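You operate a simulated robot arm through the tools that you are given. There is no shell and no other tool. Be economical: measure what you need, move in short steps, check, and stop when the job is done.

Carry out the task below with a simulated two-armed robot. There is one attempt and no reset: what you move stays moved.

## Task
Park the clip in its holder, set both stops as the card says and slide the carriage to each.
Fine: brake on first; the yarn stays in disc and eye; end at the grey stop.

It is judged by the outcome, as a careful person would: the job done as asked, and still so three seconds after it is handed in. It fails if anything else is knocked over, pushed out of place, dropped, spilled or broken.

## Robot
Two 7-joint arms with fingered hands on one trunk, on a base that drives. Base frame: it is fixed to the floor where the robot stands at the start and does not move with it; the origin is under the middle of the robot, x ahead of it, y to its left, z up; the surface under the hand at the start is at about z = 0.78. Readings come in m, rad, newtons and seconds.
The left shoulder is at the start at [0.046, 0.125, 1.151], the right one opposite. With the tool pointing down near the work surface each hand reaches from about 0.4 to 0.84 m from the robot's upright axis, wherever it stands, measured 20 degrees to its own side. Places, roughly: brake lever of the dark bench [0.6, 0, 0.9]; carriage of the dark bench [0.5, -0.3, 0.8]; clip holder of the dark bench [0.3, -0.6, 0.8]; green stop [0.6, -0.2, 0.9]; grey guide (3x3x7 cm) [0.5, -0.3, 0.9]; grey stop [0.5, -0.3, 0.9]; sliding block of the dark bench [0.3, -0.4, 0.8]. Payload 4 kg a hand.
The tool frame of a hand sits at the grasp point between the pads (the TCP): z along the fingers, y along the line on which they close. The tips reach 0.029 m beyond it. The gripper opens to 0.1 m. The gripper's body begins 0.034 m behind the TCP. The gripper is a hand of 5 fingers: y runs from the thumb to the fingers, the wrist lies at [-0.015, -0.105, -0.177] in the tool frame, and closing takes about 1.5 s.
Orientation is told as [roll, pitch, yaw] about the base's x, y, z axes, in that order, counted from this pose: with the fingers straight down and the wrist toward the robot, the tool's x, y and z point along [0, 1, 0], [1, 0, 0] and [0, 0, -1] of the base frame.

## Interface
- The arms move only by the tool play_rows. It takes "left_steps", "right_steps" or both (then of equal length, played together; a hand with none holds still); each is a list that holds one entry, the list of rows, each a list of 6 numbers: the shift along the base's x, y, z in cm, then the turn, a rotation vector about the base's x, y, z in rad. In form: [[[tx, ty, tz, rx, ry, rz], ...]]. A call has 1 to 12 rows; each row shifts and turns the commanded pose from where the row before left it. "left_claw" and "right_claw" are, for a hand that has rows, the finger opening in cm, from 0 to 10, set as the call begins (left out, the last holds). Rows are played at 5 a second. More than 0.05 m and 0.15 rad between two rows, or a gripper value outside its range, and nothing of the call is played. Where a pose cannot be reached the arm comes as near as it can. A force on the tool above 40 N (or 10 N above the force at the start of the call, whichever is more), or a blocked arm, ends the call early, and 0.2 s more pass. Each finger travels about 0.045 m/s and halts on what it meets, pressing with about 25 N; the grip force reading is that of the motor and also rises with nothing between the fingers. The clock runs only during rows and for 0.2 s after the last one: add rows that do not move to give the fingers time. It gives the time, the measured TCP pose, the force on the tool (base axes), the opening and the grip force at its end, in the units of the frame above (readings bear some noise), with the torque about the TCP (base axes, N m) and any sound that the robot's microphone picked up.
- Cameras (640 x 400 px; columns grow to the right, rows downward): "scene" is now at [0.122, -0.041, 1.3027]; the picture's right is [-0.55, -0.84, 0.00], its down [-0.42, 0.28, -0.86] and it looks along [0.72, -0.47, -0.50] (base axes); focal length 214 px, centre (320, 200). "left" rides on the left gripper at [-0.066, -0.086, -0.121] in its tool frame; the picture's right is [-0.76, -0.31, 0.58], its down [0.59, -0.70, 0.40] and it looks along [0.28, 0.64, 0.71] (tool axes); focal length 247 px, centre (320, 200). "right" rides on the right gripper at [0.066, -0.086, -0.121] in its tool frame; the picture's right is [-0.76, 0.31, -0.58], its down [-0.59, -0.70, 0.40] and it looks along [-0.28, 0.64, 0.71] (tool axes); focal length 247 px, centre (320, 200). There is no depth. A picture from a camera that has moved, and an enlarged one, comes with that camera's place and axes in the base frame and with its lens. The place of the scene camera against the robot may be out by one fixed shift of up to 0.025 m in any direction.
- camera(camera): a new picture of that camera. It takes no simulated time.
- move_column(by): slides the trunk up (or, below 0, down) by that many m; the arms and the scene camera ride with it, the base frame stays. It gives what a move gives, with no picture.
- drive_base(legs): drives the robot by 1 to 6 legs, each [ahead, turn to the left] in m and rad, along the robot's own axes; the way and the turn of a leg run together, so that a leg with both is an arc; at most 1.5 m and 3.142 rad a leg. The arms and the cameras ride along, it lands a little off, and it stops where it bumps. It gives what a move gives.
- set_fingers(index, middle, ring, little, thumb_bend, thumb_turn, hand): sets how far each is bent, from 0 (flat) to 1 (curled in); at 0.3 the hand is open as for a grip, at 0.7 the pads meet at the TCP. One left out holds its place. A second passes; each finger stops where it meets its share of the squeeze, and holds until it gets a number again. A gripper value or a shape takes the hand back. It gives what a move gives, with no picture; readings hold the bend of each and the force on index, middle, ring, little, thumb and palm. thumb_turn goes from beside the hand (0) to across from the fingers (1), as for a grip.
- preshape(shape, hand): the hand has 5 fingers and takes this shape, open, in about a second: jaw (thumb against the fingers, like two jaws); tri (thumb and two fingers); tip (a fingertip pinch); poke (one finger out to press); point (the index stretched); flat (the hand flat); cup (the hand cupped); fist (a fist). The gripper value then closes the fingers along that shape, each until it touches; the sizes above hold for jaw. It gives what a move gives, with no picture.
- turn_head(pan, tilt): turns the head with the scene camera to pan (to the left, within 1.396 rad either way) and tilt (down, from -0.506 to 1.204), counted from straight ahead of the robot. It gives what a move gives.
- zoom(camera, box): a new picture of the part [left, top, right, bottom] of that camera's present view, enlarged. It takes no simulated time.
- finish_job(): hands the job in; it is judged then, once.

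Go step by step. Nothing tells you exact positions but the pictures and the camera data: compare them with the known pose of the tool, close in by small moves and look again before you grip or let go. The budget is 120 turns and 88 pictures, counting those below and the enlarged ones. Unless the task says otherwise, let go and move clear before handing in, and close with one line.

The tools are called after "Emit:" as a command line: name --argument value ..., lists and objects as JSON in quotes. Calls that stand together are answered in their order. play_rows: Moves the arms, as the interface text tells. Its arguments: {"type":"object","properties":{"left_steps":{"type":"array"},"left_claw":{"type":"number"},"right_steps":{"type":"array"},"right_claw":{"type":"number"}},"required":[]} The other tools are called the same way: move_column (by) slides the trunk up or down; preshape (shape, hand) gives the hand a shape; set_fingers (index, middle, ring, little, thumb_bend, thumb_turn, hand) moves the fingers one by one; drive_base (legs) drives the base; turn_head (pan, tilt) turns the head that bears the scene camera; camera (camera) takes a picture; zoom (camera, box) takes an enlarged picture of a part of a camera's view; finish_job () hands the job in.

At the start:

```text
time_s: 0.0
left_position: [0.5482, -0.011, 1.2009]
left_orientation: [0.0, -0.001, 0.001]
left_force: [1.1, -0.5, -0.1]
left_ft_torque: [0.02, 0.02, -0.01]
left_finger_gap: 0.0999
left_finger_force: 0.1
left_shape: jaw
left_bend: [0.3, 0.3, 0.3, 0.3, 0.3, 0.98]
left_finger forces: [0.0, 0.0, 0.0, 0.0, 0.0, 0.1]
right_position: [0.3817, -0.5097, 1.0995]
right_orientation: [-0.001, 0.001, 0.0]
right_force: [0.1, -0.9, 0.0]
right_ft_torque: [-0.04, -0.01, -0.01]
right_finger_gap: 0.0997
right_finger_force: 0.1
right_shape: jaw
right_bend: [0.3, 0.3, 0.3, 0.3, 0.3, 0.98]
right_finger forces: [0.0, 0.0, 0.1, 0.0, 0.0, 0.1]
trunk travel left (down, up): [-0.35, 0.397]
robot x, y, heading: [0.0023, -0.0018, 0.002]
head pan, tilt: [-0.579, 0.527]
```

scene: 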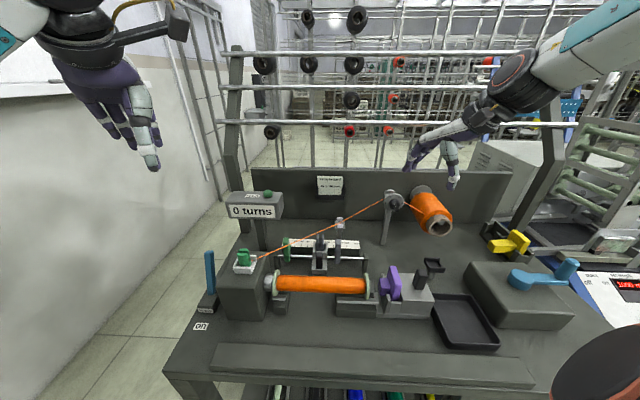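
right: 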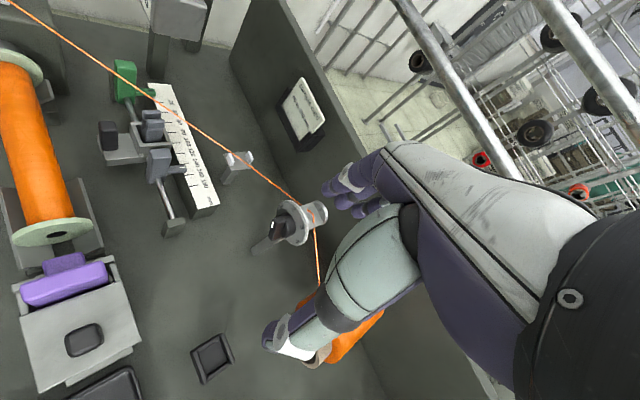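
left: 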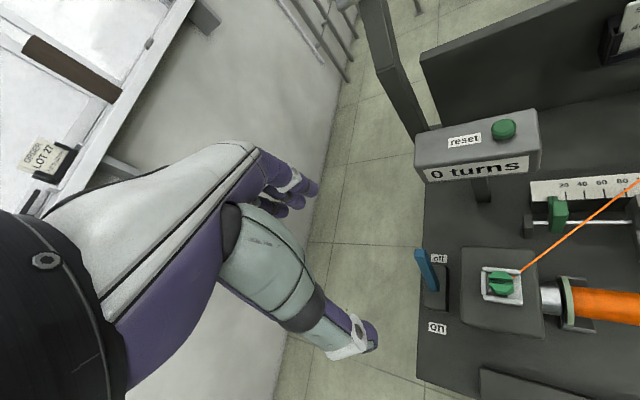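

I see a dark bench with a winder: blue brake lever at left (off/on labels), a scale with green stop and carriage, a card at the back, and a yellow clip on the right. I'll zoom in on the details first.

Emit:
zoom --camera "scene" --box '[220, 160, 420, 285]'

Emit:
zoom --camera "right" --box '[260, 60, 360, 160]'

Emit:
zoom --camera "right" --box '[60, 40, 260, 240]'

Emit:
zoom --camera "scene" --box '[380, 180, 640, 360]'

```text
3.20 times, centred on (320, 222) of scene
camera zoom: at [0.122, -0.041, 1.3027], right [-0.55, -0.84, 0.0], down [-0.42, 0.28, -0.86], along [0.72, -0.47, -0.5], focal length 686 px, centre (320, 128)
```

zoom: 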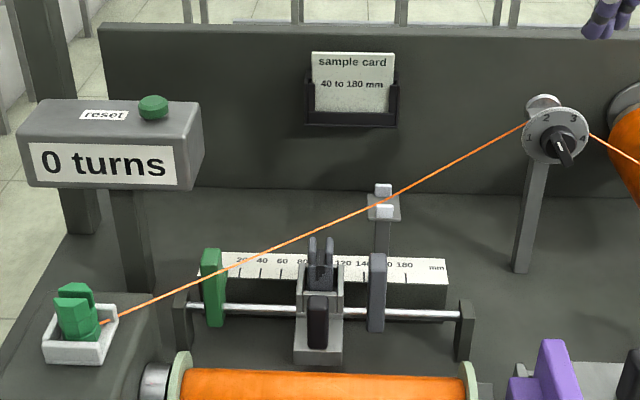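

```text
4.00 times, centred on (310, 110) of right
camera zoom: at [0.2947, -0.444, 1.2217], right [0.31, -0.76, 0.58], down [-0.7, -0.59, -0.4], along [0.64, -0.28, -0.71], focal length 988 px, centre (360, 560)
```

zoom: 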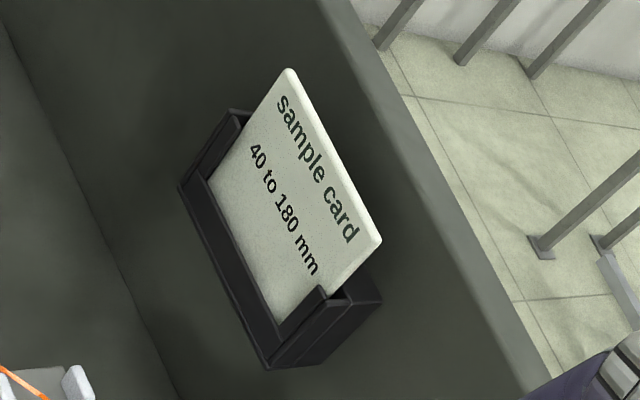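

```text
2.00 times, centred on (160, 140) of right
camera zoom: at [0.2947, -0.444, 1.2217], right [0.31, -0.76, 0.58], down [-0.7, -0.59, -0.4], along [0.64, -0.28, -0.71], focal length 494 px, centre (640, 320)
```

zoom: 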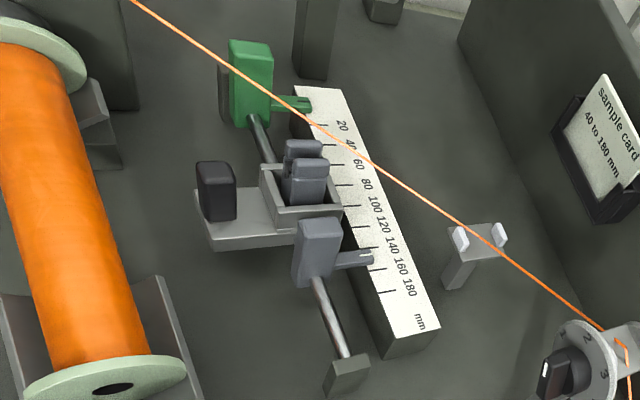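

```text
2.22 times, centred on (510, 270) of scene
camera zoom: at [0.122, -0.041, 1.3027], right [-0.55, -0.84, 0.0], down [-0.42, 0.28, -0.86], along [0.72, -0.47, -0.5], focal length 477 px, centre (-102, 44)
```

zoom: 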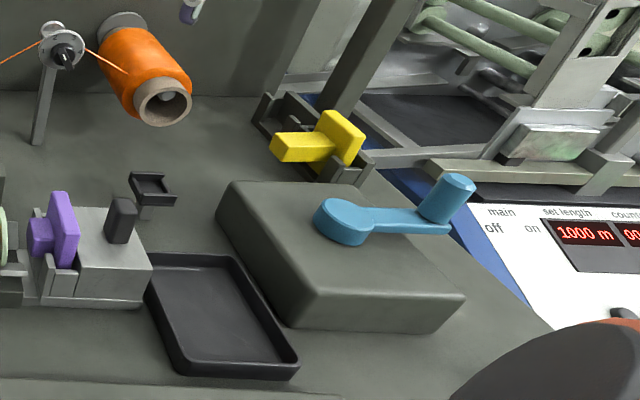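

Emit:
zoom --camera "left" --box '[400, 160, 640, 360]'

Emit:
zoom --camera "scene" --box '[355, 245, 455, 325]'

Emit:
zoom --camera "scene" --box '[270, 215, 370, 285]'

Emit:
zoom --camera "scene" --box '[185, 235, 285, 335]'

```text
2.00 times, centred on (520, 260) of left
camera zoom: at [0.4632, -0.076, 1.3229], right [-0.31, -0.76, -0.58], down [-0.7, 0.59, -0.4], along [0.64, 0.28, -0.71], focal length 494 px, centre (-80, 80)
```

zoom: 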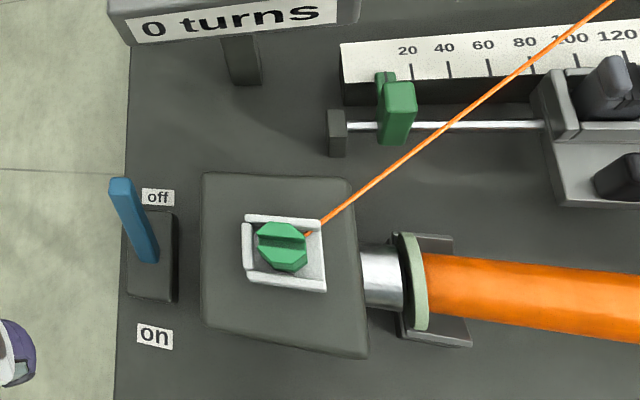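

```text
5.00 times, centred on (405, 285) of scene
camera zoom: at [0.122, -0.041, 1.3027], right [-0.55, -0.84, 0.0], down [-0.42, 0.28, -0.86], along [0.72, -0.47, -0.5], focal length 1072 px, centre (-105, -225)
```

zoom: 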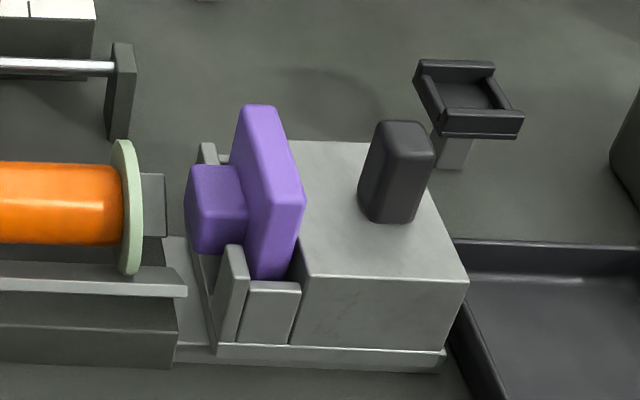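

```text
5.71 times, centred on (320, 250) of scene
camera zoom: at [0.122, -0.041, 1.3027], right [-0.55, -0.84, 0.0], down [-0.42, 0.28, -0.86], along [0.72, -0.47, -0.5], focal length 1226 px, centre (320, -86)
```

zoom: 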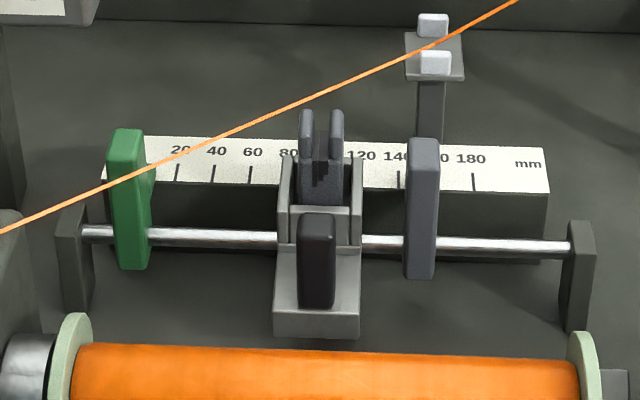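

```text
4.00 times, centred on (235, 285) of scene
camera zoom: at [0.122, -0.041, 1.3027], right [-0.55, -0.84, 0.0], down [-0.42, 0.28, -0.86], along [0.72, -0.47, -0.5], focal length 858 px, centre (660, -140)
```

zoom: 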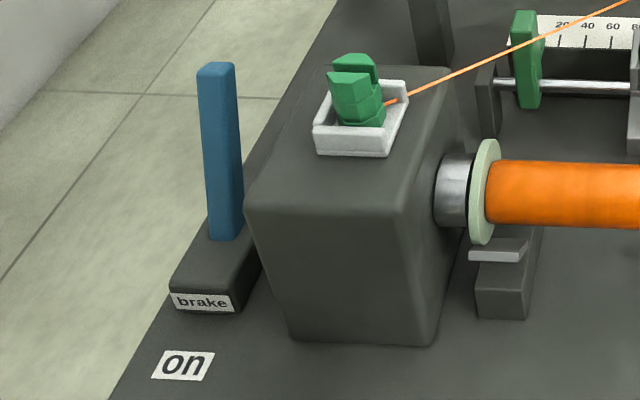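

The clip is the green piece holding the yarn end in the white tray, its holder is the small black open tray at the right, and the card calls for 40 and 180 mm. The bench is turned about -0.63 rad against me. I start with the brake and bring the left hand above the lever to look.

Emit:
play_rows --left_steps '[[[1.4, -0.2, -4, 0, 0, -0.126], [1.4, -0.2, -4, 0, 0, -0.126], [1.4, -0.2, -4, 0, 0, -0.126], [1.4, -0.2, -4, 0, 0, -0.126], [1.4, -0.2, -2, 0, 0, -0.126], [0, 0, 0, 0, 0, 0]]]' --left_claw 6

Emit:
camera --camera "left"

Emit:
camera --camera "scene"

```text
time_s: 1.4
left_position: [0.6175, -0.0191, 1.0207]
left_orientation: [0.0, 0.0, -0.633]
left_force: [0.6, -0.3, 0.2]
left_ft_torque: [-0.01, 0.03, -0.02]
left_finger_gap: 0.0604
left_finger_force: 0.1
left_shape: jaw
left_bend: [0.4, 0.39, 0.73, 0.44, 0.3, 1.0]
left_finger forces: [0.1, 0.0, 0.0, 0.1, 0.1, 0.0]
right_position: [0.3832, -0.5094, 1.0998]
right_orientation: [-0.001, 0.001, 0.001]
right_force: [0.3, 0.0, -0.2]
right_ft_torque: [-0.01, 0.0, 0.01]
right_finger_gap: 0.1
right_finger_force: 0.1
right_shape: jaw
right_bend: [0.3, 0.3, 0.3, 0.3, 0.3, 0.98]
right_finger forces: [0.0, 0.0, 0.0, 0.1, 0.1, 0.1]
trunk travel left (down, up): [-0.35, 0.397]
robot x, y, heading: [0.0037, -0.001, 0.001]
head pan, tilt: [-0.579, 0.527]
```

```text
76 pictures are left
camera left: at [0.5093, -0.0218, 1.1433], right [-0.69, -0.43, -0.58], down [-0.22, 0.89, -0.4], along [0.69, -0.15, -0.71], focal length 247 px, centre (320, 200)
```

left: 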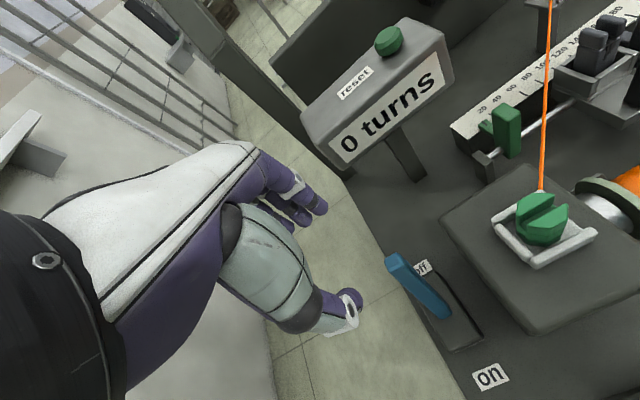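

```text
75 pictures are left
camera scene: at [0.1218, -0.041, 1.3028], right [-0.55, -0.84, 0.0], down [-0.42, 0.28, -0.86], along [0.72, -0.47, -0.5], focal length 214 px, centre (320, 200)
```

scene: 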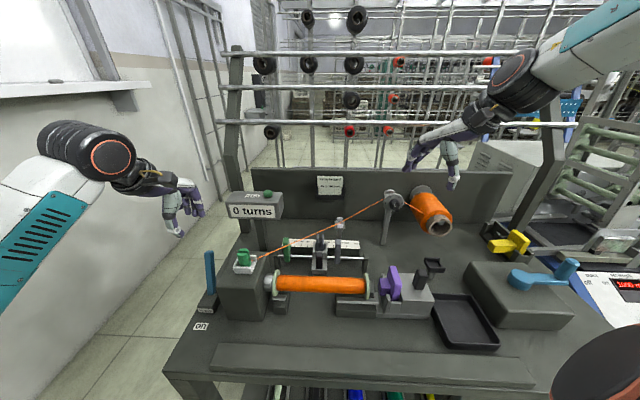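

Emit:
play_rows --left_steps '[[[0.2, -0.6, -3, 0, 0, 0], [0, 0, -3, 0, 0, 0], [0, 0, -2, 0, 0, 0]]]' --left_claw 8

Emit:
zoom --camera "left" --box '[220, 100, 540, 300]'

Emit:
zoom --camera "scene" --box '[120, 180, 280, 300]'

```text
time_s: 2.2
left_position: [0.6181, -0.0258, 0.9397]
left_orientation: [0.0, 0.0, -0.631]
left_force: [-1.4, 0.1, -0.4]
left_ft_torque: [-0.01, -0.03, 0.0]
left_finger_gap: 0.0796
left_finger_force: 0.1
left_shape: jaw
left_bend: [0.38, 0.33, 0.25, 0.37, 0.3, 0.99]
left_finger forces: [0.0, 0.0, 0.0, 0.0, 0.1, 0.1]
right_position: [0.3818, -0.5097, 1.1004]
right_orientation: [0.0, 0.001, -0.001]
right_force: [0.1, 0.3, -0.7]
right_ft_torque: [0.02, -0.02, 0.01]
right_finger_gap: 0.0997
right_finger_force: 0.0
right_shape: jaw
right_bend: [0.3, 0.3, 0.3, 0.3, 0.3, 0.98]
right_finger forces: [0.1, 0.0, 0.0, 0.0, 0.0, 0.1]
trunk travel left (down, up): [-0.35, 0.397]
robot x, y, heading: [-0.002, 0.0006, -0.002]
head pan, tilt: [-0.579, 0.527]
```

```text
2.00 times, centred on (380, 200) of left
camera zoom: at [0.5106, -0.0282, 1.0625], right [-0.69, -0.43, -0.58], down [-0.22, 0.89, -0.4], along [0.69, -0.15, -0.71], focal length 494 px, centre (200, 200)
```

zoom: 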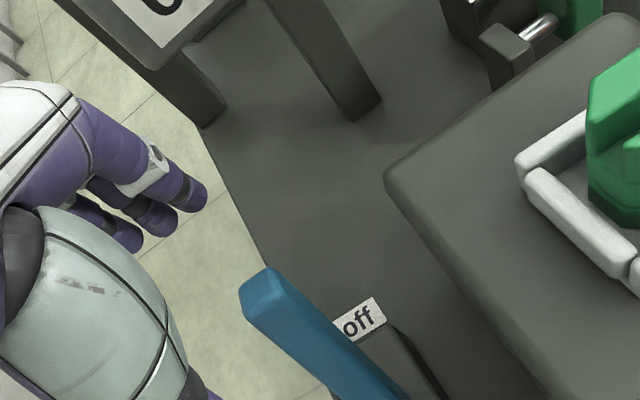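

```text
3.33 times, centred on (200, 240) of scene
camera zoom: at [0.1221, -0.0411, 1.3027], right [-0.55, -0.84, 0.0], down [-0.42, 0.28, -0.86], along [0.72, -0.47, -0.5], focal length 715 px, centre (720, 67)
```

zoom: 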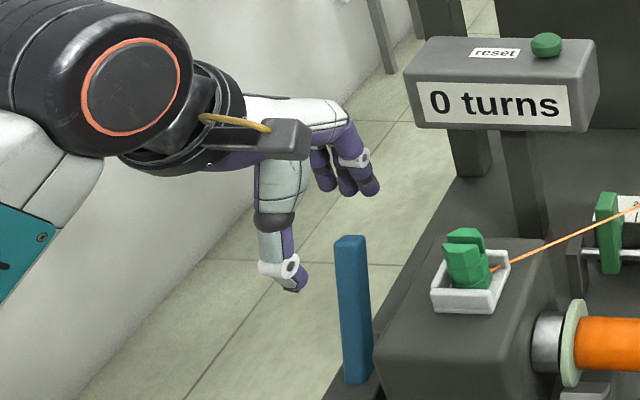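

The hand straddles the lever plane correctly. I lower it so the fingers are behind the lever, then pull toward the "on" side.

Emit:
play_rows --left_steps '[[[-0.4, -0.6, -2, 0, 0, 0], [0, 0, -2, 0, 0, 0], [0, 0, -1, 0, 0, 0], [-1.6, 1.2, 0, 0, 0, 0], [-1.6, 1.2, 0, 0, 0, 0], [-1.6, 1.2, 0, 0, 0, 0]]]'

Emit:
camera --camera "scene"

```text
time_s: 3.6
left_position: [0.5697, 0.0025, 0.8903]
left_orientation: [0.001, 0.0, -0.629]
left_force: [-0.4, 0.3, 0.2]
left_ft_torque: [0.02, 0.0, -0.01]
left_finger_gap: 0.0797
left_finger_force: 0.1
left_shape: jaw
left_bend: [0.37, 0.33, 0.25, 0.37, 0.3, 0.99]
left_finger forces: [0.0, 0.0, 0.0, 0.0, 0.0, 0.0]
right_position: [0.3817, -0.509, 1.1006]
right_orientation: [-0.001, 0.001, 0.001]
right_force: [0.1, -0.4, -0.9]
right_ft_torque: [0.0, -0.05, 0.02]
right_finger_gap: 0.0998
right_finger_force: 0.1
right_shape: jaw
right_bend: [0.3, 0.3, 0.3, 0.3, 0.3, 0.98]
right_finger forces: [0.0, 0.1, 0.0, 0.1, 0.0, 0.0]
trunk travel left (down, up): [-0.35, 0.397]
robot x, y, heading: [-0.0014, 0.0001, 0.003]
head pan, tilt: [-0.579, 0.527]
```

```text
72 pictures are left
camera scene: at [0.1218, -0.0408, 1.3027], right [-0.55, -0.84, 0.0], down [-0.42, 0.28, -0.86], along [0.72, -0.47, -0.5], focal length 214 px, centre (320, 200)
```

scene: 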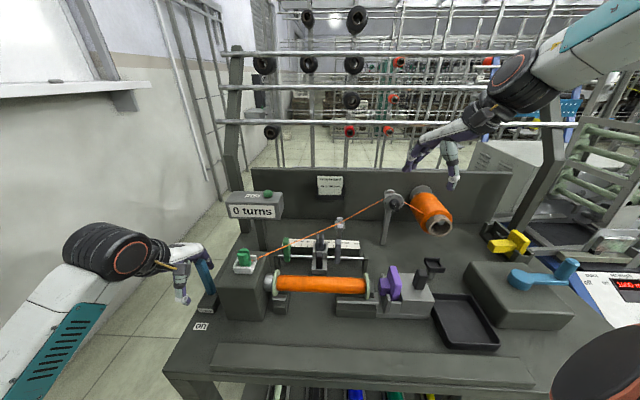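

Emit:
play_rows --left_steps '[[[-1.6, 1.2, 0, 0, 0, 0], [-1.6, 1.2, 0, 0, 0, 0], [-1.6, 1.2, 0, 0, 0, 0], [-1.2, 0.9, 0, 0, 0, 0]]]'

Emit:
zoom --camera "scene" --box '[120, 220, 280, 340]'

```text
time_s: 4.4
left_position: [0.5276, 0.0338, 0.8906]
left_orientation: [-0.002, -0.014, -0.628]
left_force: [30.5, -21.6, -5.8]
left_ft_torque: [0.69, 0.91, 0.34]
left_finger_gap: 0.0849
left_finger_force: 0.0
left_shape: jaw
left_bend: [0.26, 0.33, 0.25, 0.37, 0.3, 0.99]
left_finger forces: [30.7, 0.1, 0.0, 0.0, 0.1, 0.0]
right_position: [0.3828, -0.5128, 1.0973]
right_orientation: [0.002, 0.003, -0.004]
right_force: [0.1, 0.5, 0.8]
right_ft_torque: [0.01, -0.02, 0.0]
right_finger_gap: 0.0998
right_finger_force: 0.1
right_shape: jaw
right_bend: [0.3, 0.3, 0.3, 0.3, 0.3, 0.98]
right_finger forces: [0.0, 0.0, 0.0, 0.0, 0.0, 0.1]
trunk travel left (down, up): [-0.35, 0.397]
robot x, y, heading: [0.0023, 0.0011, -0.003]
head pan, tilt: [-0.579, 0.527]
stopped in row 4 (left hand): the force on the tool passed its limit at 47 N (the readings are from after the stop); the commanded pose is now the measured one
```

```text
3.33 times, centred on (200, 280) of scene
camera zoom: at [0.1252, -0.0434, 1.3021], right [-0.55, -0.84, 0.0], down [-0.42, 0.28, -0.86], along [0.72, -0.47, -0.51], focal length 715 px, centre (720, -67)
```

zoom: 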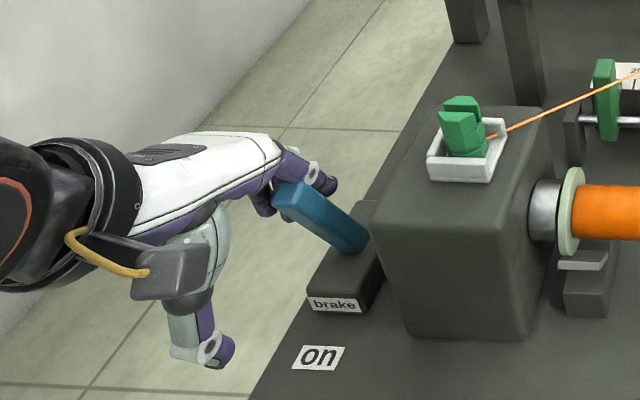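

The lever has swung over toward "on" and met its end stop. I back off, lift the left hand away and check.

Emit:
play_rows --left_steps '[[[1.4, -1.1, 0, 0, 0, 0], [1, -0.8, 0, 0, 0, 0], [0, 0, 4, 0, 0, 0], [0, 0, 4, 0, 0, 0], [0, 0, 4, 0, 0, 0]]]'

Emit:
zoom --camera "scene" --box '[120, 220, 280, 340]'

Emit:
camera --camera "left"

```text
time_s: 5.6
left_position: [0.547, 0.0161, 1.0103]
left_orientation: [-0.001, -0.01, -0.63]
left_force: [0.0, -0.1, 0.6]
left_ft_torque: [-0.01, -0.03, -0.01]
left_finger_gap: 0.08
left_finger_force: 0.1
left_shape: jaw
left_bend: [0.37, 0.33, 0.25, 0.37, 0.3, 0.99]
left_finger forces: [0.0, 0.0, 0.0, 0.0, 0.0, 0.1]
right_position: [0.3805, -0.5097, 1.1002]
right_orientation: [-0.001, -0.002, -0.001]
right_force: [0.3, 0.5, -0.5]
right_ft_torque: [-0.01, 0.0, 0.02]
right_finger_gap: 0.0998
right_finger_force: 0.0
right_shape: jaw
right_bend: [0.3, 0.3, 0.3, 0.3, 0.3, 0.98]
right_finger forces: [0.0, 0.0, 0.1, 0.1, 0.0, 0.0]
trunk travel left (down, up): [-0.35, 0.397]
robot x, y, heading: [0.0002, 0.0034, 0.001]
head pan, tilt: [-0.579, 0.527]
```

```text
3.33 times, centred on (200, 280) of scene
camera zoom: at [0.1218, -0.0414, 1.3027], right [-0.55, -0.84, 0.0], down [-0.42, 0.28, -0.86], along [0.72, -0.47, -0.5], focal length 715 px, centre (720, -67)
```

zoom: 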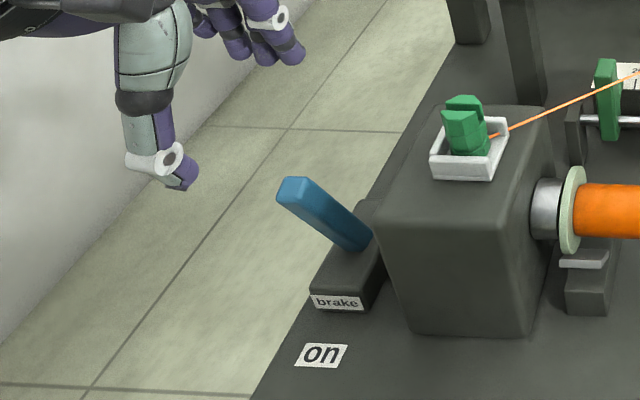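

```text
69 pictures are left
camera left: at [0.4384, 0.0151, 1.1299], right [-0.69, -0.44, -0.58], down [-0.22, 0.89, -0.41], along [0.69, -0.15, -0.71], focal length 247 px, centre (320, 200)
```

left: 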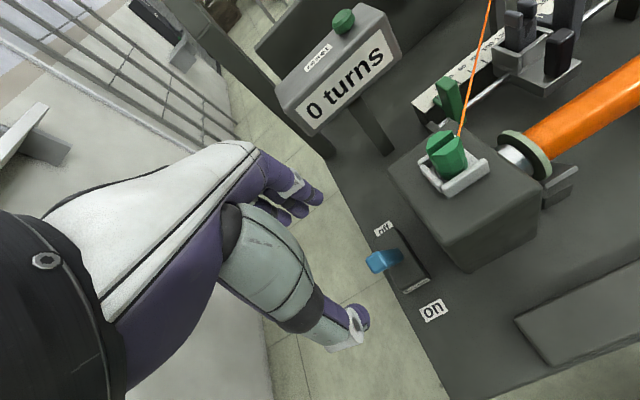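

The brake is on and stays. Now the left hand retreats and the right hand goes over the clip, with a look at the clip and holder on the way.

Emit:
play_rows --left_steps '[[[0, 2, 3, 0, 0, 0], [-1, 4, 3, 0, 0, 0], [-2, 4, 3, 0, 0, 0], [-2, 4, 3, 0, 0, 0], [-2, 4, 3, 0, 0, 0], [-2, 3, 2, 0, 0, 0], [0, 0, 0, 0, 0, 0]]]' --right_steps '[[[0, 0, 0, 0, 0, -0.09], [0, 0, 0, 0, 0, -0.09], [0, 0, 0, 0, 0, -0.09], [0, 0, 0, 0, 0, -0.09], [0, 0, 0, 0, 0, -0.09], [0, 0, 0, 0, 0, -0.09], [0, 0, 0, 0, 0, -0.09]]]'

Emit:
camera --camera "right"

```text
refused: row 2 steps farther than a row can; nothing moved
```

```text
68 pictures are left
camera right: at [0.294, -0.4446, 1.2217], right [0.31, -0.76, 0.58], down [-0.7, -0.59, -0.4], along [0.64, -0.28, -0.71], focal length 247 px, centre (320, 200)
```

right: 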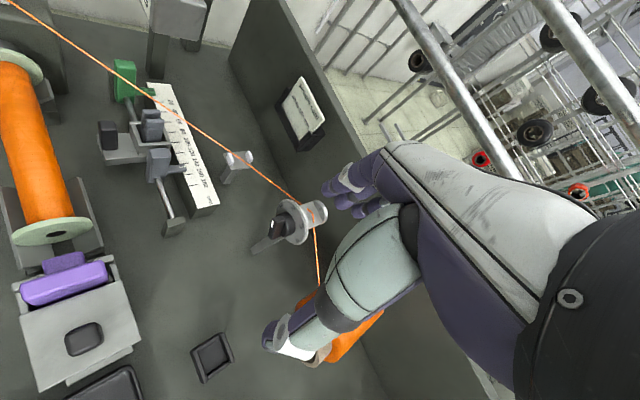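

The holder is at the bottom of this view. Same move with smaller rows.

Emit:
play_rows --left_steps '[[[0, 2, 3, 0, 0, 0], [-1, 3.5, 3, 0, 0, 0], [-2, 3.5, 2, 0, 0, 0], [-2, 3.5, 2, 0, 0, 0], [-2, 3.5, 2, 0, 0, 0], [-2, 3.5, 2, 0, 0, 0], [0, 0, 0, 0, 0, 0]]]' --right_steps '[[[0, 0, 0, 0, 0, -0.09], [-1, -0.5, 0, 0, 0, -0.09], [-2, -1, 0, 0, 0, -0.09], [-2, -1, 0, 0, 0, -0.09], [-2, -1, 0, 0, 0, -0.09], [-2, -1, 0, 0, 0, -0.09], [-1, 0, 0, 0, 0, -0.09]]]'

Emit:
camera --camera "right"

```text
time_s: 7.2
left_position: [0.4607, 0.2111, 1.1494]
left_orientation: [-0.002, -0.01, -0.63]
left_force: [0.4, -0.3, -0.3]
left_ft_torque: [-0.03, -0.01, 0.0]
left_finger_gap: 0.08
left_finger_force: 0.0
left_shape: jaw
left_bend: [0.37, 0.33, 0.25, 0.37, 0.3, 0.99]
left_finger forces: [0.0, 0.1, 0.0, 0.0, 0.1, 0.0]
right_position: [0.2977, -0.6346, 1.0659]
right_orientation: [0.003, 0.001, -0.629]
right_force: [-0.2, 0.4, -0.1]
right_ft_torque: [0.0, 0.01, -0.02]
right_finger_gap: 0.0996
right_finger_force: 0.1
right_shape: jaw
right_bend: [0.3, 0.3, 0.3, 0.3, 0.3, 0.98]
right_finger forces: [0.0, 0.0, 0.0, 0.0, 0.0, 0.1]
right hand out of reach, approached as far as the arm can: row 4, 5, 6, 7
trunk travel left (down, up): [-0.35, 0.397]
robot x, y, heading: [0.0012, -0.0009, -0.004]
head pan, tilt: [-0.579, 0.527]
```

```text
67 pictures are left
camera right: at [0.266, -0.5312, 1.1891], right [-0.2, -0.79, 0.57], down [-0.92, -0.06, -0.4], along [0.35, -0.61, -0.71], focal length 247 px, centre (320, 200)
```

right: 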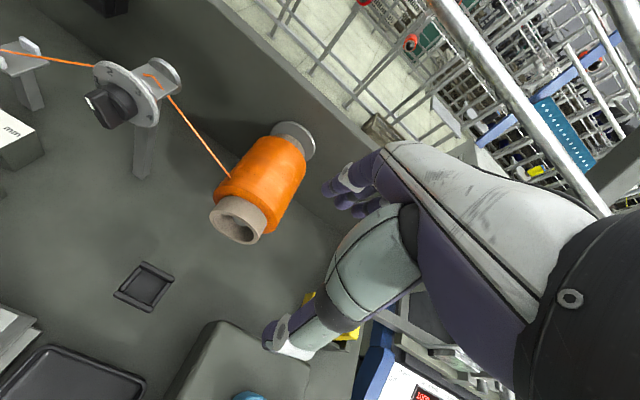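

The holder plate triangulates to about (0.314, -0.552, 0.82). The reach is awkward from this heading, so I'll bring the arms in over free space and turn the base to face the bench squarely.

Emit:
play_rows --left_steps '[[[0, 0, 0, 0, 0, 0.09], [0, 0, 0, 0, 0, 0.09], [0, 0, 0, 0, 0, 0.09], [0, 0, 0, 0, 0, 0.09], [0, 0, 0, 0, 0, 0.09], [0, 0, 0, 0, 0, 0.09], [0, 0, 0, 0, 0, 0.09]]]' --right_steps '[[[0, 1, 3, 0, 0, 0.09], [2, 2, 3, 0, 0, 0.09], [2, 3, 2, 0, 0, 0.09], [2, 4, 2, 0, 0, 0.09], [2, 4, 2, 0, 0, 0.09], [2, 4, 0, 0, 0, 0.09], [0, 4, 0, 0, 0, 0.09]]]'

Emit:
turn_head --pan -0.8 --tilt 0.6

Emit:
camera --camera "scene"

```text
time_s: 8.8
left_position: [0.4589, 0.2118, 1.1503]
left_orientation: [-0.002, -0.012, 0.003]
left_force: [0.4, 0.4, 0.5]
left_ft_torque: [-0.01, 0.03, -0.01]
left_finger_gap: 0.0797
left_finger_force: 0.1
left_shape: jaw
left_bend: [0.37, 0.33, 0.25, 0.37, 0.3, 0.99]
left_finger forces: [0.0, 0.0, 0.0, 0.0, 0.0, 0.1]
right_position: [0.3988, -0.4222, 1.1862]
right_orientation: [0.002, 0.0, 0.004]
right_force: [0.9, 0.1, 0.9]
right_ft_torque: [-0.04, 0.01, -0.01]
right_finger_gap: 0.1003
right_finger_force: 0.1
right_shape: jaw
right_bend: [0.3, 0.3, 0.3, 0.3, 0.3, 0.98]
right_finger forces: [0.0, 0.1, 0.1, 0.1, 0.1, 0.0]
right hand out of reach, approached as far as the arm can: row 4, 5
trunk travel left (down, up): [-0.35, 0.397]
robot x, y, heading: [-0.0004, 0.0016, -0.002]
head pan, tilt: [-0.579, 0.527]
```

```text
time_s: 9.6
left_position: [0.4593, 0.2126, 1.1522]
left_orientation: [-0.003, -0.012, 0.002]
left_force: [0.9, 0.3, 0.1]
left_ft_torque: [0.02, -0.03, 0.04]
left_finger_gap: 0.0798
left_finger_force: 0.0
left_shape: jaw
left_bend: [0.37, 0.33, 0.25, 0.37, 0.3, 0.99]
left_finger forces: [0.0, 0.0, 0.1, 0.0, 0.1, 0.0]
right_position: [0.3999, -0.4241, 1.1861]
right_orientation: [0.001, 0.002, 0.0]
right_force: [-0.9, 0.0, 0.0]
right_ft_torque: [-0.01, 0.0, -0.02]
right_finger_gap: 0.0996
right_finger_force: 0.1
right_shape: jaw
right_bend: [0.3, 0.3, 0.3, 0.3, 0.3, 0.98]
right_finger forces: [0.0, 0.1, 0.0, 0.1, 0.1, 0.0]
trunk travel left (down, up): [-0.35, 0.397]
robot x, y, heading: [0.003, 0.0009, -0.007]
head pan, tilt: [-0.799, 0.6]
```

```text
66 pictures are left
camera scene: at [0.1078, -0.0549, 1.2962], right [-0.72, -0.7, 0.0], down [-0.39, 0.41, -0.83], along [0.57, -0.59, -0.56], focal length 214 px, centre (320, 200)
```

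scene: 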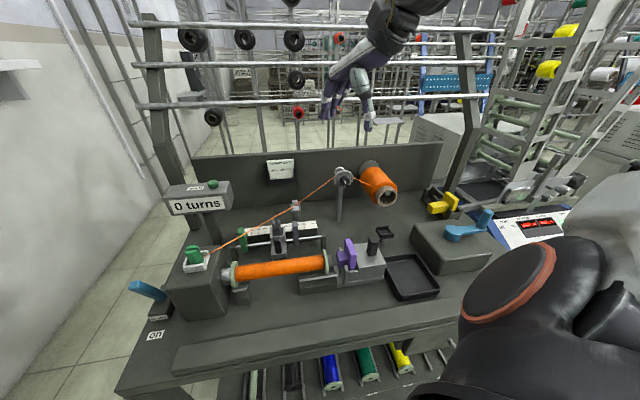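

Emit:
drive_base --legs '[[0, -0.6]]'

Emit:
turn_head --pan 0.0 --tilt 0.75

Emit:
camera --camera "scene"

Emit:
camera --camera "right"

```text
time_s: 11.7
left_position: [0.4979, -0.0878, 1.1518]
left_orientation: [0.0, -0.013, -0.605]
left_force: [-0.2, 1.2, -0.1]
left_ft_torque: [0.04, 0.01, 0.02]
left_finger_gap: 0.0799
left_finger_force: 0.1
left_shape: jaw
left_bend: [0.37, 0.33, 0.25, 0.37, 0.3, 0.99]
left_finger forces: [0.0, 0.1, 0.0, 0.1, 0.0, 0.0]
right_position: [0.0876, -0.5754, 1.1836]
right_orientation: [0.005, -0.002, -0.604]
right_force: [0.0, -0.1, -0.2]
right_ft_torque: [-0.02, 0.0, -0.04]
right_finger_gap: 0.1001
right_finger_force: 0.1
right_shape: jaw
right_bend: [0.3, 0.3, 0.3, 0.3, 0.3, 0.98]
right_finger forces: [0.0, 0.0, 0.0, 0.0, 0.1, 0.0]
trunk travel left (down, up): [-0.35, 0.397]
robot x, y, heading: [0.0016, 0.001, -0.61]
head pan, tilt: [-0.799, 0.6]
```

```text
time_s: 12.8
left_position: [0.4985, -0.0889, 1.1517]
left_orientation: [0.0, -0.011, -0.604]
left_force: [-0.4, -0.1, 0.2]
left_ft_torque: [0.0, -0.07, 0.0]
left_finger_gap: 0.0799
left_finger_force: 0.1
left_shape: jaw
left_bend: [0.37, 0.33, 0.25, 0.37, 0.3, 0.99]
left_finger forces: [0.1, 0.0, 0.1, 0.0, 0.1, 0.0]
right_position: [0.0879, -0.5753, 1.1852]
right_orientation: [0.001, 0.001, -0.603]
right_force: [0.4, 0.4, 0.7]
right_ft_torque: [0.0, 0.03, -0.02]
right_finger_gap: 0.0996
right_finger_force: 0.1
right_shape: jaw
right_bend: [0.3, 0.3, 0.3, 0.3, 0.3, 0.98]
right_finger forces: [0.0, 0.1, 0.0, 0.1, 0.0, 0.0]
trunk travel left (down, up): [-0.35, 0.397]
robot x, y, heading: [-0.0009, 0.0007, -0.612]
head pan, tilt: [0.0, 0.75]
```

```text
65 pictures are left
camera scene: at [0.1039, -0.0717, 1.2833], right [-0.57, -0.82, 0.0], down [-0.56, 0.39, -0.73], along [0.6, -0.42, -0.68], focal length 214 px, centre (320, 200)
```

scene: 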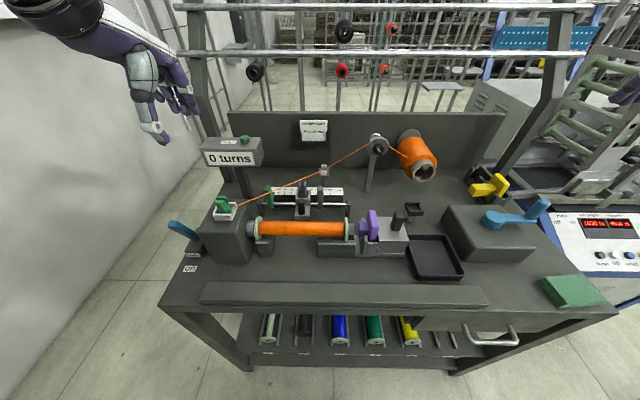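

```text
64 pictures are left
camera right: at [0.0526, -0.4729, 1.3072], right [-0.18, -0.8, 0.57], down [-0.91, -0.08, -0.4], along [0.37, -0.6, -0.71], focal length 247 px, centre (320, 200)
```

right: 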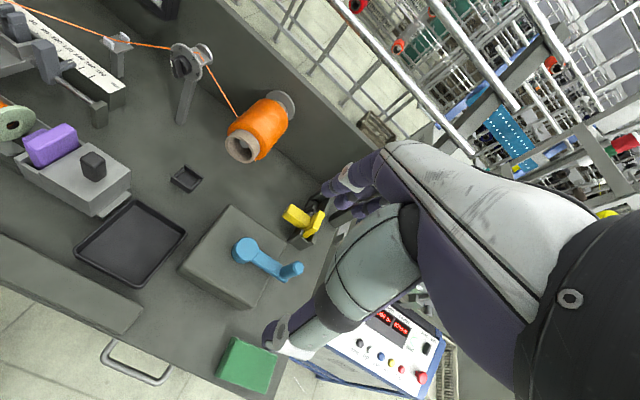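

Emit:
camera --camera "left"

Emit:
zoom --camera "scene" --box '[190, 160, 430, 280]'

Emit:
zoom --camera "scene" --box '[370, 180, 450, 230]'

```text
63 pictures are left
camera left: at [0.3886, -0.0911, 1.2729], right [-0.68, -0.45, -0.58], down [-0.24, 0.88, -0.41], along [0.7, -0.14, -0.71], focal length 247 px, centre (320, 200)
```

left: 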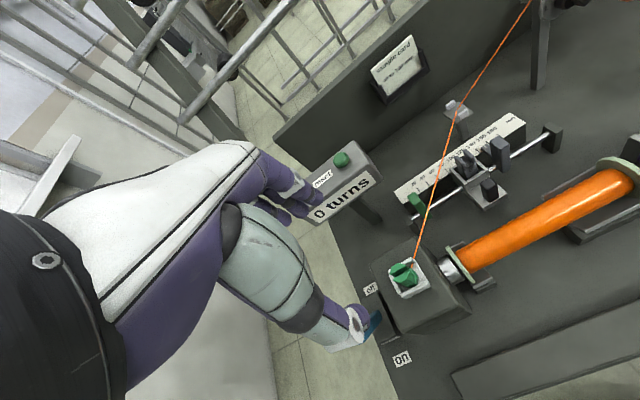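

```text
2.67 times, centred on (310, 220) of scene
camera zoom: at [0.1039, -0.0717, 1.2833], right [-0.57, -0.82, 0.0], down [-0.56, 0.39, -0.73], along [0.6, -0.42, -0.68], focal length 572 px, centre (347, 147)
```

zoom: 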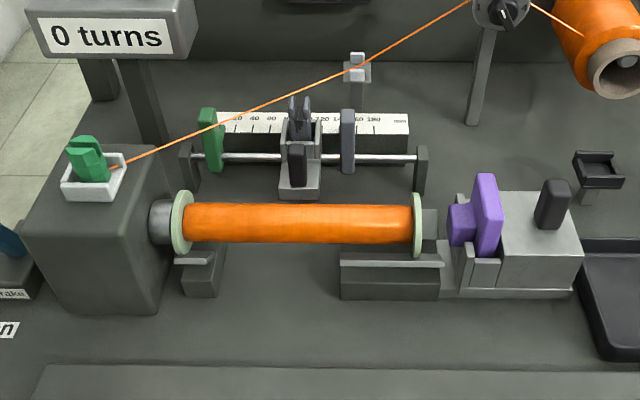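

```text
8.00 times, centred on (410, 205) of scene
camera zoom: at [0.1039, -0.0717, 1.2833], right [-0.57, -0.82, 0.0], down [-0.56, 0.39, -0.73], along [0.6, -0.42, -0.68], focal length 1716 px, centre (-400, 160)
```

zoom: 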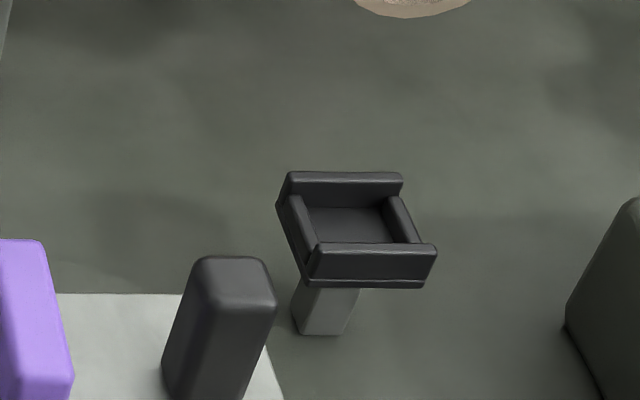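

Emit:
preshape --hand "left" --shape "tri"

Emit:
play_rows --left_steps '[[[0, 0, -4, 0, 0, -0.03], [0.7, 0, -4, 0, 0, 0], [0, 0, -2, 0, 0, 0]]]'

Emit:
camera --camera "left"

Emit:
zoom --camera "scene" --box '[140, 110, 300, 230]'

```text
time_s: 13.7
left_position: [0.4978, -0.0869, 1.1514]
left_orientation: [0.0, -0.011, -0.604]
left_force: [0.2, 0.8, -0.2]
left_ft_torque: [-0.03, 0.04, 0.03]
left_finger_gap: 0.1001
left_finger_force: 0.0
left_shape: tri
left_bend: [0.3, 0.3, 0.99, 0.99, 0.3, 0.98]
left_finger forces: [0.0, 0.1, 0.0, 0.0, 0.0, 0.1]
right_position: [0.087, -0.5755, 1.1854]
right_orientation: [0.002, 0.0, -0.604]
right_force: [0.5, -0.3, -0.1]
right_ft_torque: [0.03, -0.01, -0.02]
right_finger_gap: 0.0999
right_finger_force: 0.1
right_shape: jaw
right_bend: [0.3, 0.3, 0.3, 0.3, 0.3, 0.98]
right_finger forces: [0.0, 0.0, 0.0, 0.0, 0.0, 0.1]
trunk travel left (down, up): [-0.35, 0.397]
robot x, y, heading: [0.0022, -0.0012, -0.609]
head pan, tilt: [0.0, 0.75]
```

```text
time_s: 14.5
left_position: [0.5051, -0.0859, 1.0504]
left_orientation: [-0.001, -0.012, -0.635]
left_force: [-0.3, -0.1, -0.2]
left_ft_torque: [0.0, 0.0, -0.02]
left_finger_gap: 0.0999
left_finger_force: 0.2
left_shape: tri
left_bend: [0.3, 0.3, 0.99, 0.99, 0.3, 0.98]
left_finger forces: [0.0, 0.1, 0.0, 0.1, 0.1, 0.1]
right_position: [0.0874, -0.5755, 1.1851]
right_orientation: [0.002, 0.0, -0.604]
right_force: [0.1, 0.1, 0.7]
right_ft_torque: [0.01, -0.01, 0.02]
right_finger_gap: 0.0995
right_finger_force: 0.1
right_shape: jaw
right_bend: [0.3, 0.3, 0.3, 0.3, 0.3, 0.98]
right_finger forces: [0.0, 0.1, 0.0, 0.0, 0.0, 0.1]
trunk travel left (down, up): [-0.35, 0.397]
robot x, y, heading: [0.0013, 0.0032, -0.609]
head pan, tilt: [0.0, 0.75]
```

```text
60 pictures are left
camera left: at [0.395, -0.0863, 1.172], right [-0.69, -0.43, -0.58], down [-0.21, 0.89, -0.41], along [0.69, -0.16, -0.71], focal length 247 px, centre (320, 200)
```

left: 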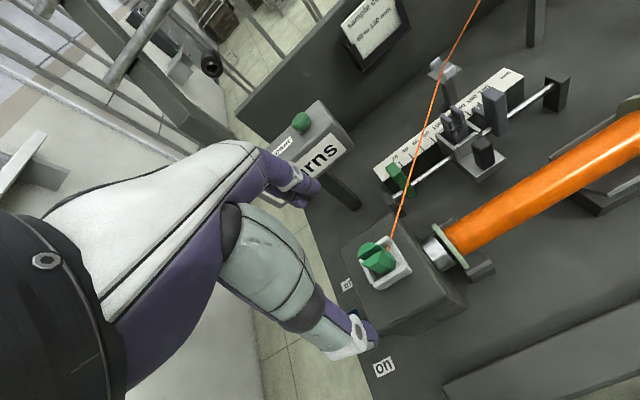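

```text
3.33 times, centred on (220, 170) of scene
camera zoom: at [0.104, -0.0715, 1.2833], right [-0.57, -0.82, 0.0], down [-0.56, 0.39, -0.73], along [0.6, -0.42, -0.68], focal length 715 px, centre (653, 300)
```

zoom: 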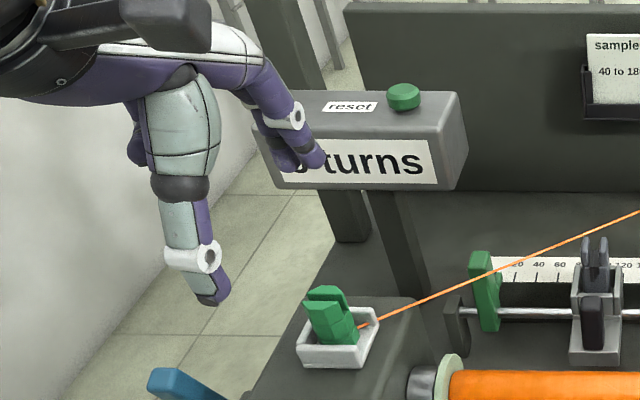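

Emit:
play_rows --left_steps '[[[1.4, -1.5, -3, 0, 0, 0], [0, 0, -3, 0, 0, 0], [0, 0, -2, 0, 0, 0]]]' --left_claw 8

Emit:
zoom --camera "left" --box '[220, 150, 460, 350]'

Emit:
zoom --camera "scene" --box '[150, 140, 290, 240]'

```text
time_s: 15.3
left_position: [0.5168, -0.1015, 0.9708]
left_orientation: [0.0, -0.012, -0.635]
left_force: [0.1, 0.7, 0.3]
left_ft_torque: [-0.03, -0.01, 0.02]
left_finger_gap: 0.0802
left_finger_force: 0.2
left_shape: tri
left_bend: [0.37, 0.33, 0.99, 0.99, 0.3, 0.99]
left_finger forces: [0.1, 0.1, 0.0, 0.0, 0.0, 0.0]
right_position: [0.0873, -0.5762, 1.1855]
right_orientation: [0.001, -0.001, -0.603]
right_force: [0.3, 0.2, -0.4]
right_ft_torque: [0.0, -0.01, -0.01]
right_finger_gap: 0.0998
right_finger_force: 0.1
right_shape: jaw
right_bend: [0.3, 0.3, 0.3, 0.3, 0.3, 0.98]
right_finger forces: [0.0, 0.0, 0.1, 0.0, 0.0, 0.0]
trunk travel left (down, up): [-0.35, 0.397]
robot x, y, heading: [-0.0036, -0.0014, -0.611]
head pan, tilt: [0.0, 0.75]
```

```text
2.00 times, centred on (340, 250) of left
camera zoom: at [0.408, -0.1025, 1.0924], right [-0.69, -0.43, -0.58], down [-0.21, 0.89, -0.41], along [0.69, -0.16, -0.71], focal length 494 px, centre (280, 100)
```

zoom: 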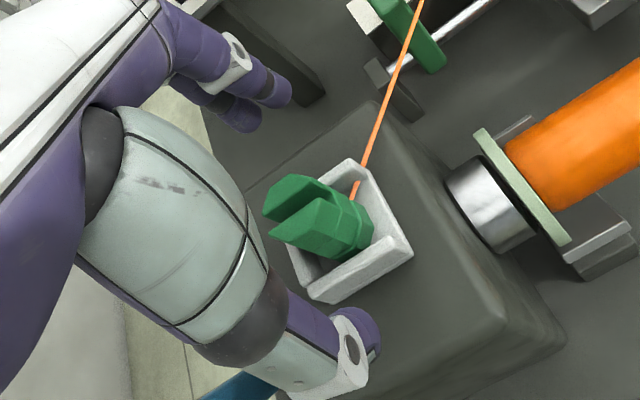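

```text
4.00 times, centred on (220, 190) of scene
camera zoom: at [0.1041, -0.0717, 1.2832], right [-0.57, -0.82, 0.0], down [-0.56, 0.39, -0.73], along [0.6, -0.42, -0.68], focal length 858 px, centre (720, 240)
```

zoom: 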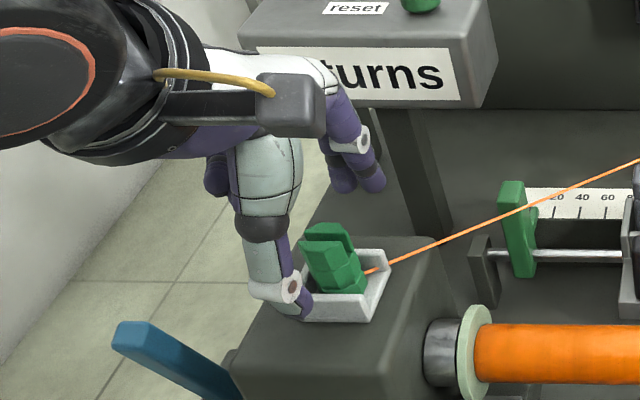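

Emit:
play_rows --left_steps '[[[0.3, 0.2, -1.5, 0, 0, 0], [0, 0, -1.5, 0, 0, 0]]]'

Emit:
zoom --camera "left" --box '[220, 150, 460, 350]'

Emit:
zoom --camera "scene" --box '[170, 160, 270, 230]'

```text
time_s: 15.9
left_position: [0.5206, -0.0979, 0.9415]
left_orientation: [-0.002, -0.013, -0.635]
left_force: [-0.2, 0.1, -0.5]
left_ft_torque: [-0.02, 0.0, 0.01]
left_finger_gap: 0.0802
left_finger_force: 0.1
left_shape: tri
left_bend: [0.37, 0.33, 0.99, 0.99, 0.3, 0.99]
left_finger forces: [0.0, 0.0, 0.0, 0.1, 0.0, 0.0]
right_position: [0.0866, -0.5764, 1.1847]
right_orientation: [0.002, 0.0, -0.604]
right_force: [-0.2, 0.6, 0.3]
right_ft_torque: [0.01, 0.0, 0.0]
right_finger_gap: 0.1
right_finger_force: 0.0
right_shape: jaw
right_bend: [0.3, 0.3, 0.3, 0.3, 0.3, 0.98]
right_finger forces: [0.0, 0.0, 0.1, 0.1, 0.0, 0.0]
trunk travel left (down, up): [-0.35, 0.397]
robot x, y, heading: [0.0016, -0.0001, -0.613]
head pan, tilt: [0.0, 0.75]
```

```text
2.00 times, centred on (340, 250) of left
camera zoom: at [0.4116, -0.0998, 1.0628], right [-0.69, -0.43, -0.58], down [-0.21, 0.89, -0.41], along [0.69, -0.16, -0.71], focal length 494 px, centre (280, 100)
```

zoom: 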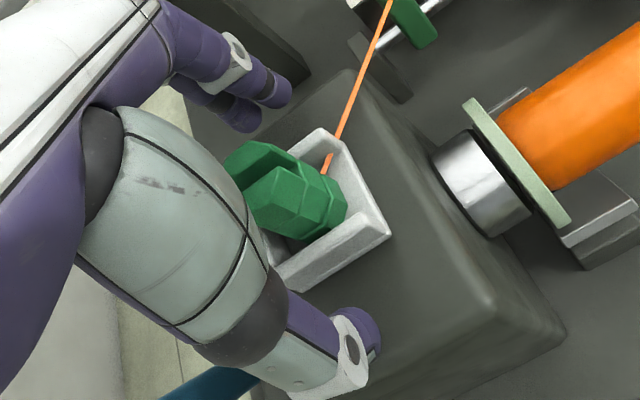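

```text
5.71 times, centred on (220, 195) of scene
camera zoom: at [0.104, -0.0716, 1.2833], right [-0.57, -0.82, 0.0], down [-0.56, 0.39, -0.73], along [0.6, -0.42, -0.68], focal length 1226 px, centre (891, 229)
```

zoom: 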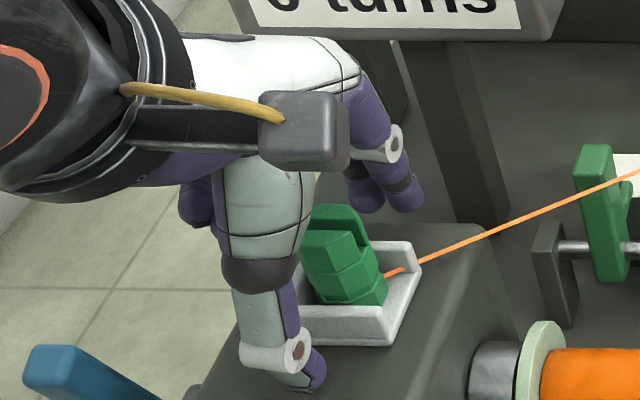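

Emit:
play_rows --left_steps '[[[0, 0, 0, 0, 0, 0], [0, 0, 0, 0, 0, 0], [0, 0, 0, 0, 0, 0], [0, 0, 0, 0, 0, 0], [0, 0, 0, 0, 0, 0], [0, 0, 0, 0, 0, 0], [0, 0, 0, 0, 0, 0], [0, 0, 0, 0, 0, 0]]]' --left_claw 1

Emit:
zoom --camera "left" --box '[220, 150, 460, 350]'

Emit:
zoom --camera "scene" --box '[170, 160, 270, 230]'

```text
time_s: 17.7
left_position: [0.5212, -0.0995, 0.9408]
left_orientation: [-0.001, -0.011, -0.637]
left_force: [-1.0, 0.5, -2.1]
left_ft_torque: [0.02, 0.07, 0.0]
left_finger_gap: 0.0363
left_finger_force: 24.2
left_shape: tri
left_bend: [0.75, 0.51, 1.0, 1.0, 0.41, 1.0]
left_finger forces: [11.1, 10.8, 0.1, 0.1, 23.3, 0.1]
right_position: [0.0876, -0.5753, 1.1859]
right_orientation: [0.003, 0.0, -0.602]
right_force: [0.4, 0.9, 0.2]
right_ft_torque: [0.04, 0.02, 0.0]
right_finger_gap: 0.0998
right_finger_force: 0.1
right_shape: jaw
right_bend: [0.3, 0.3, 0.3, 0.3, 0.3, 0.98]
right_finger forces: [0.0, 0.0, 0.0, 0.1, 0.0, 0.1]
trunk travel left (down, up): [-0.35, 0.397]
robot x, y, heading: [0.0004, 0.0006, -0.608]
head pan, tilt: [0.0, 0.75]
```

```text
2.00 times, centred on (340, 250) of left
camera zoom: at [0.4115, -0.0998, 1.0628], right [-0.69, -0.43, -0.58], down [-0.21, 0.89, -0.41], along [0.69, -0.16, -0.71], focal length 494 px, centre (280, 100)
```

zoom: 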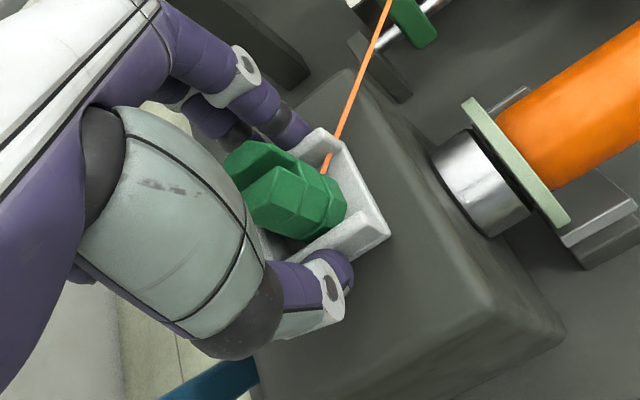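

```text
5.71 times, centred on (220, 195) of scene
camera zoom: at [0.104, -0.0716, 1.2833], right [-0.57, -0.82, 0.0], down [-0.56, 0.39, -0.73], along [0.6, -0.42, -0.68], focal length 1226 px, centre (891, 229)
```

zoom: 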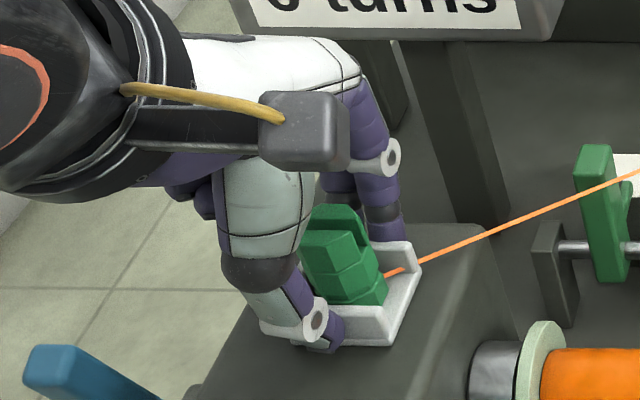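

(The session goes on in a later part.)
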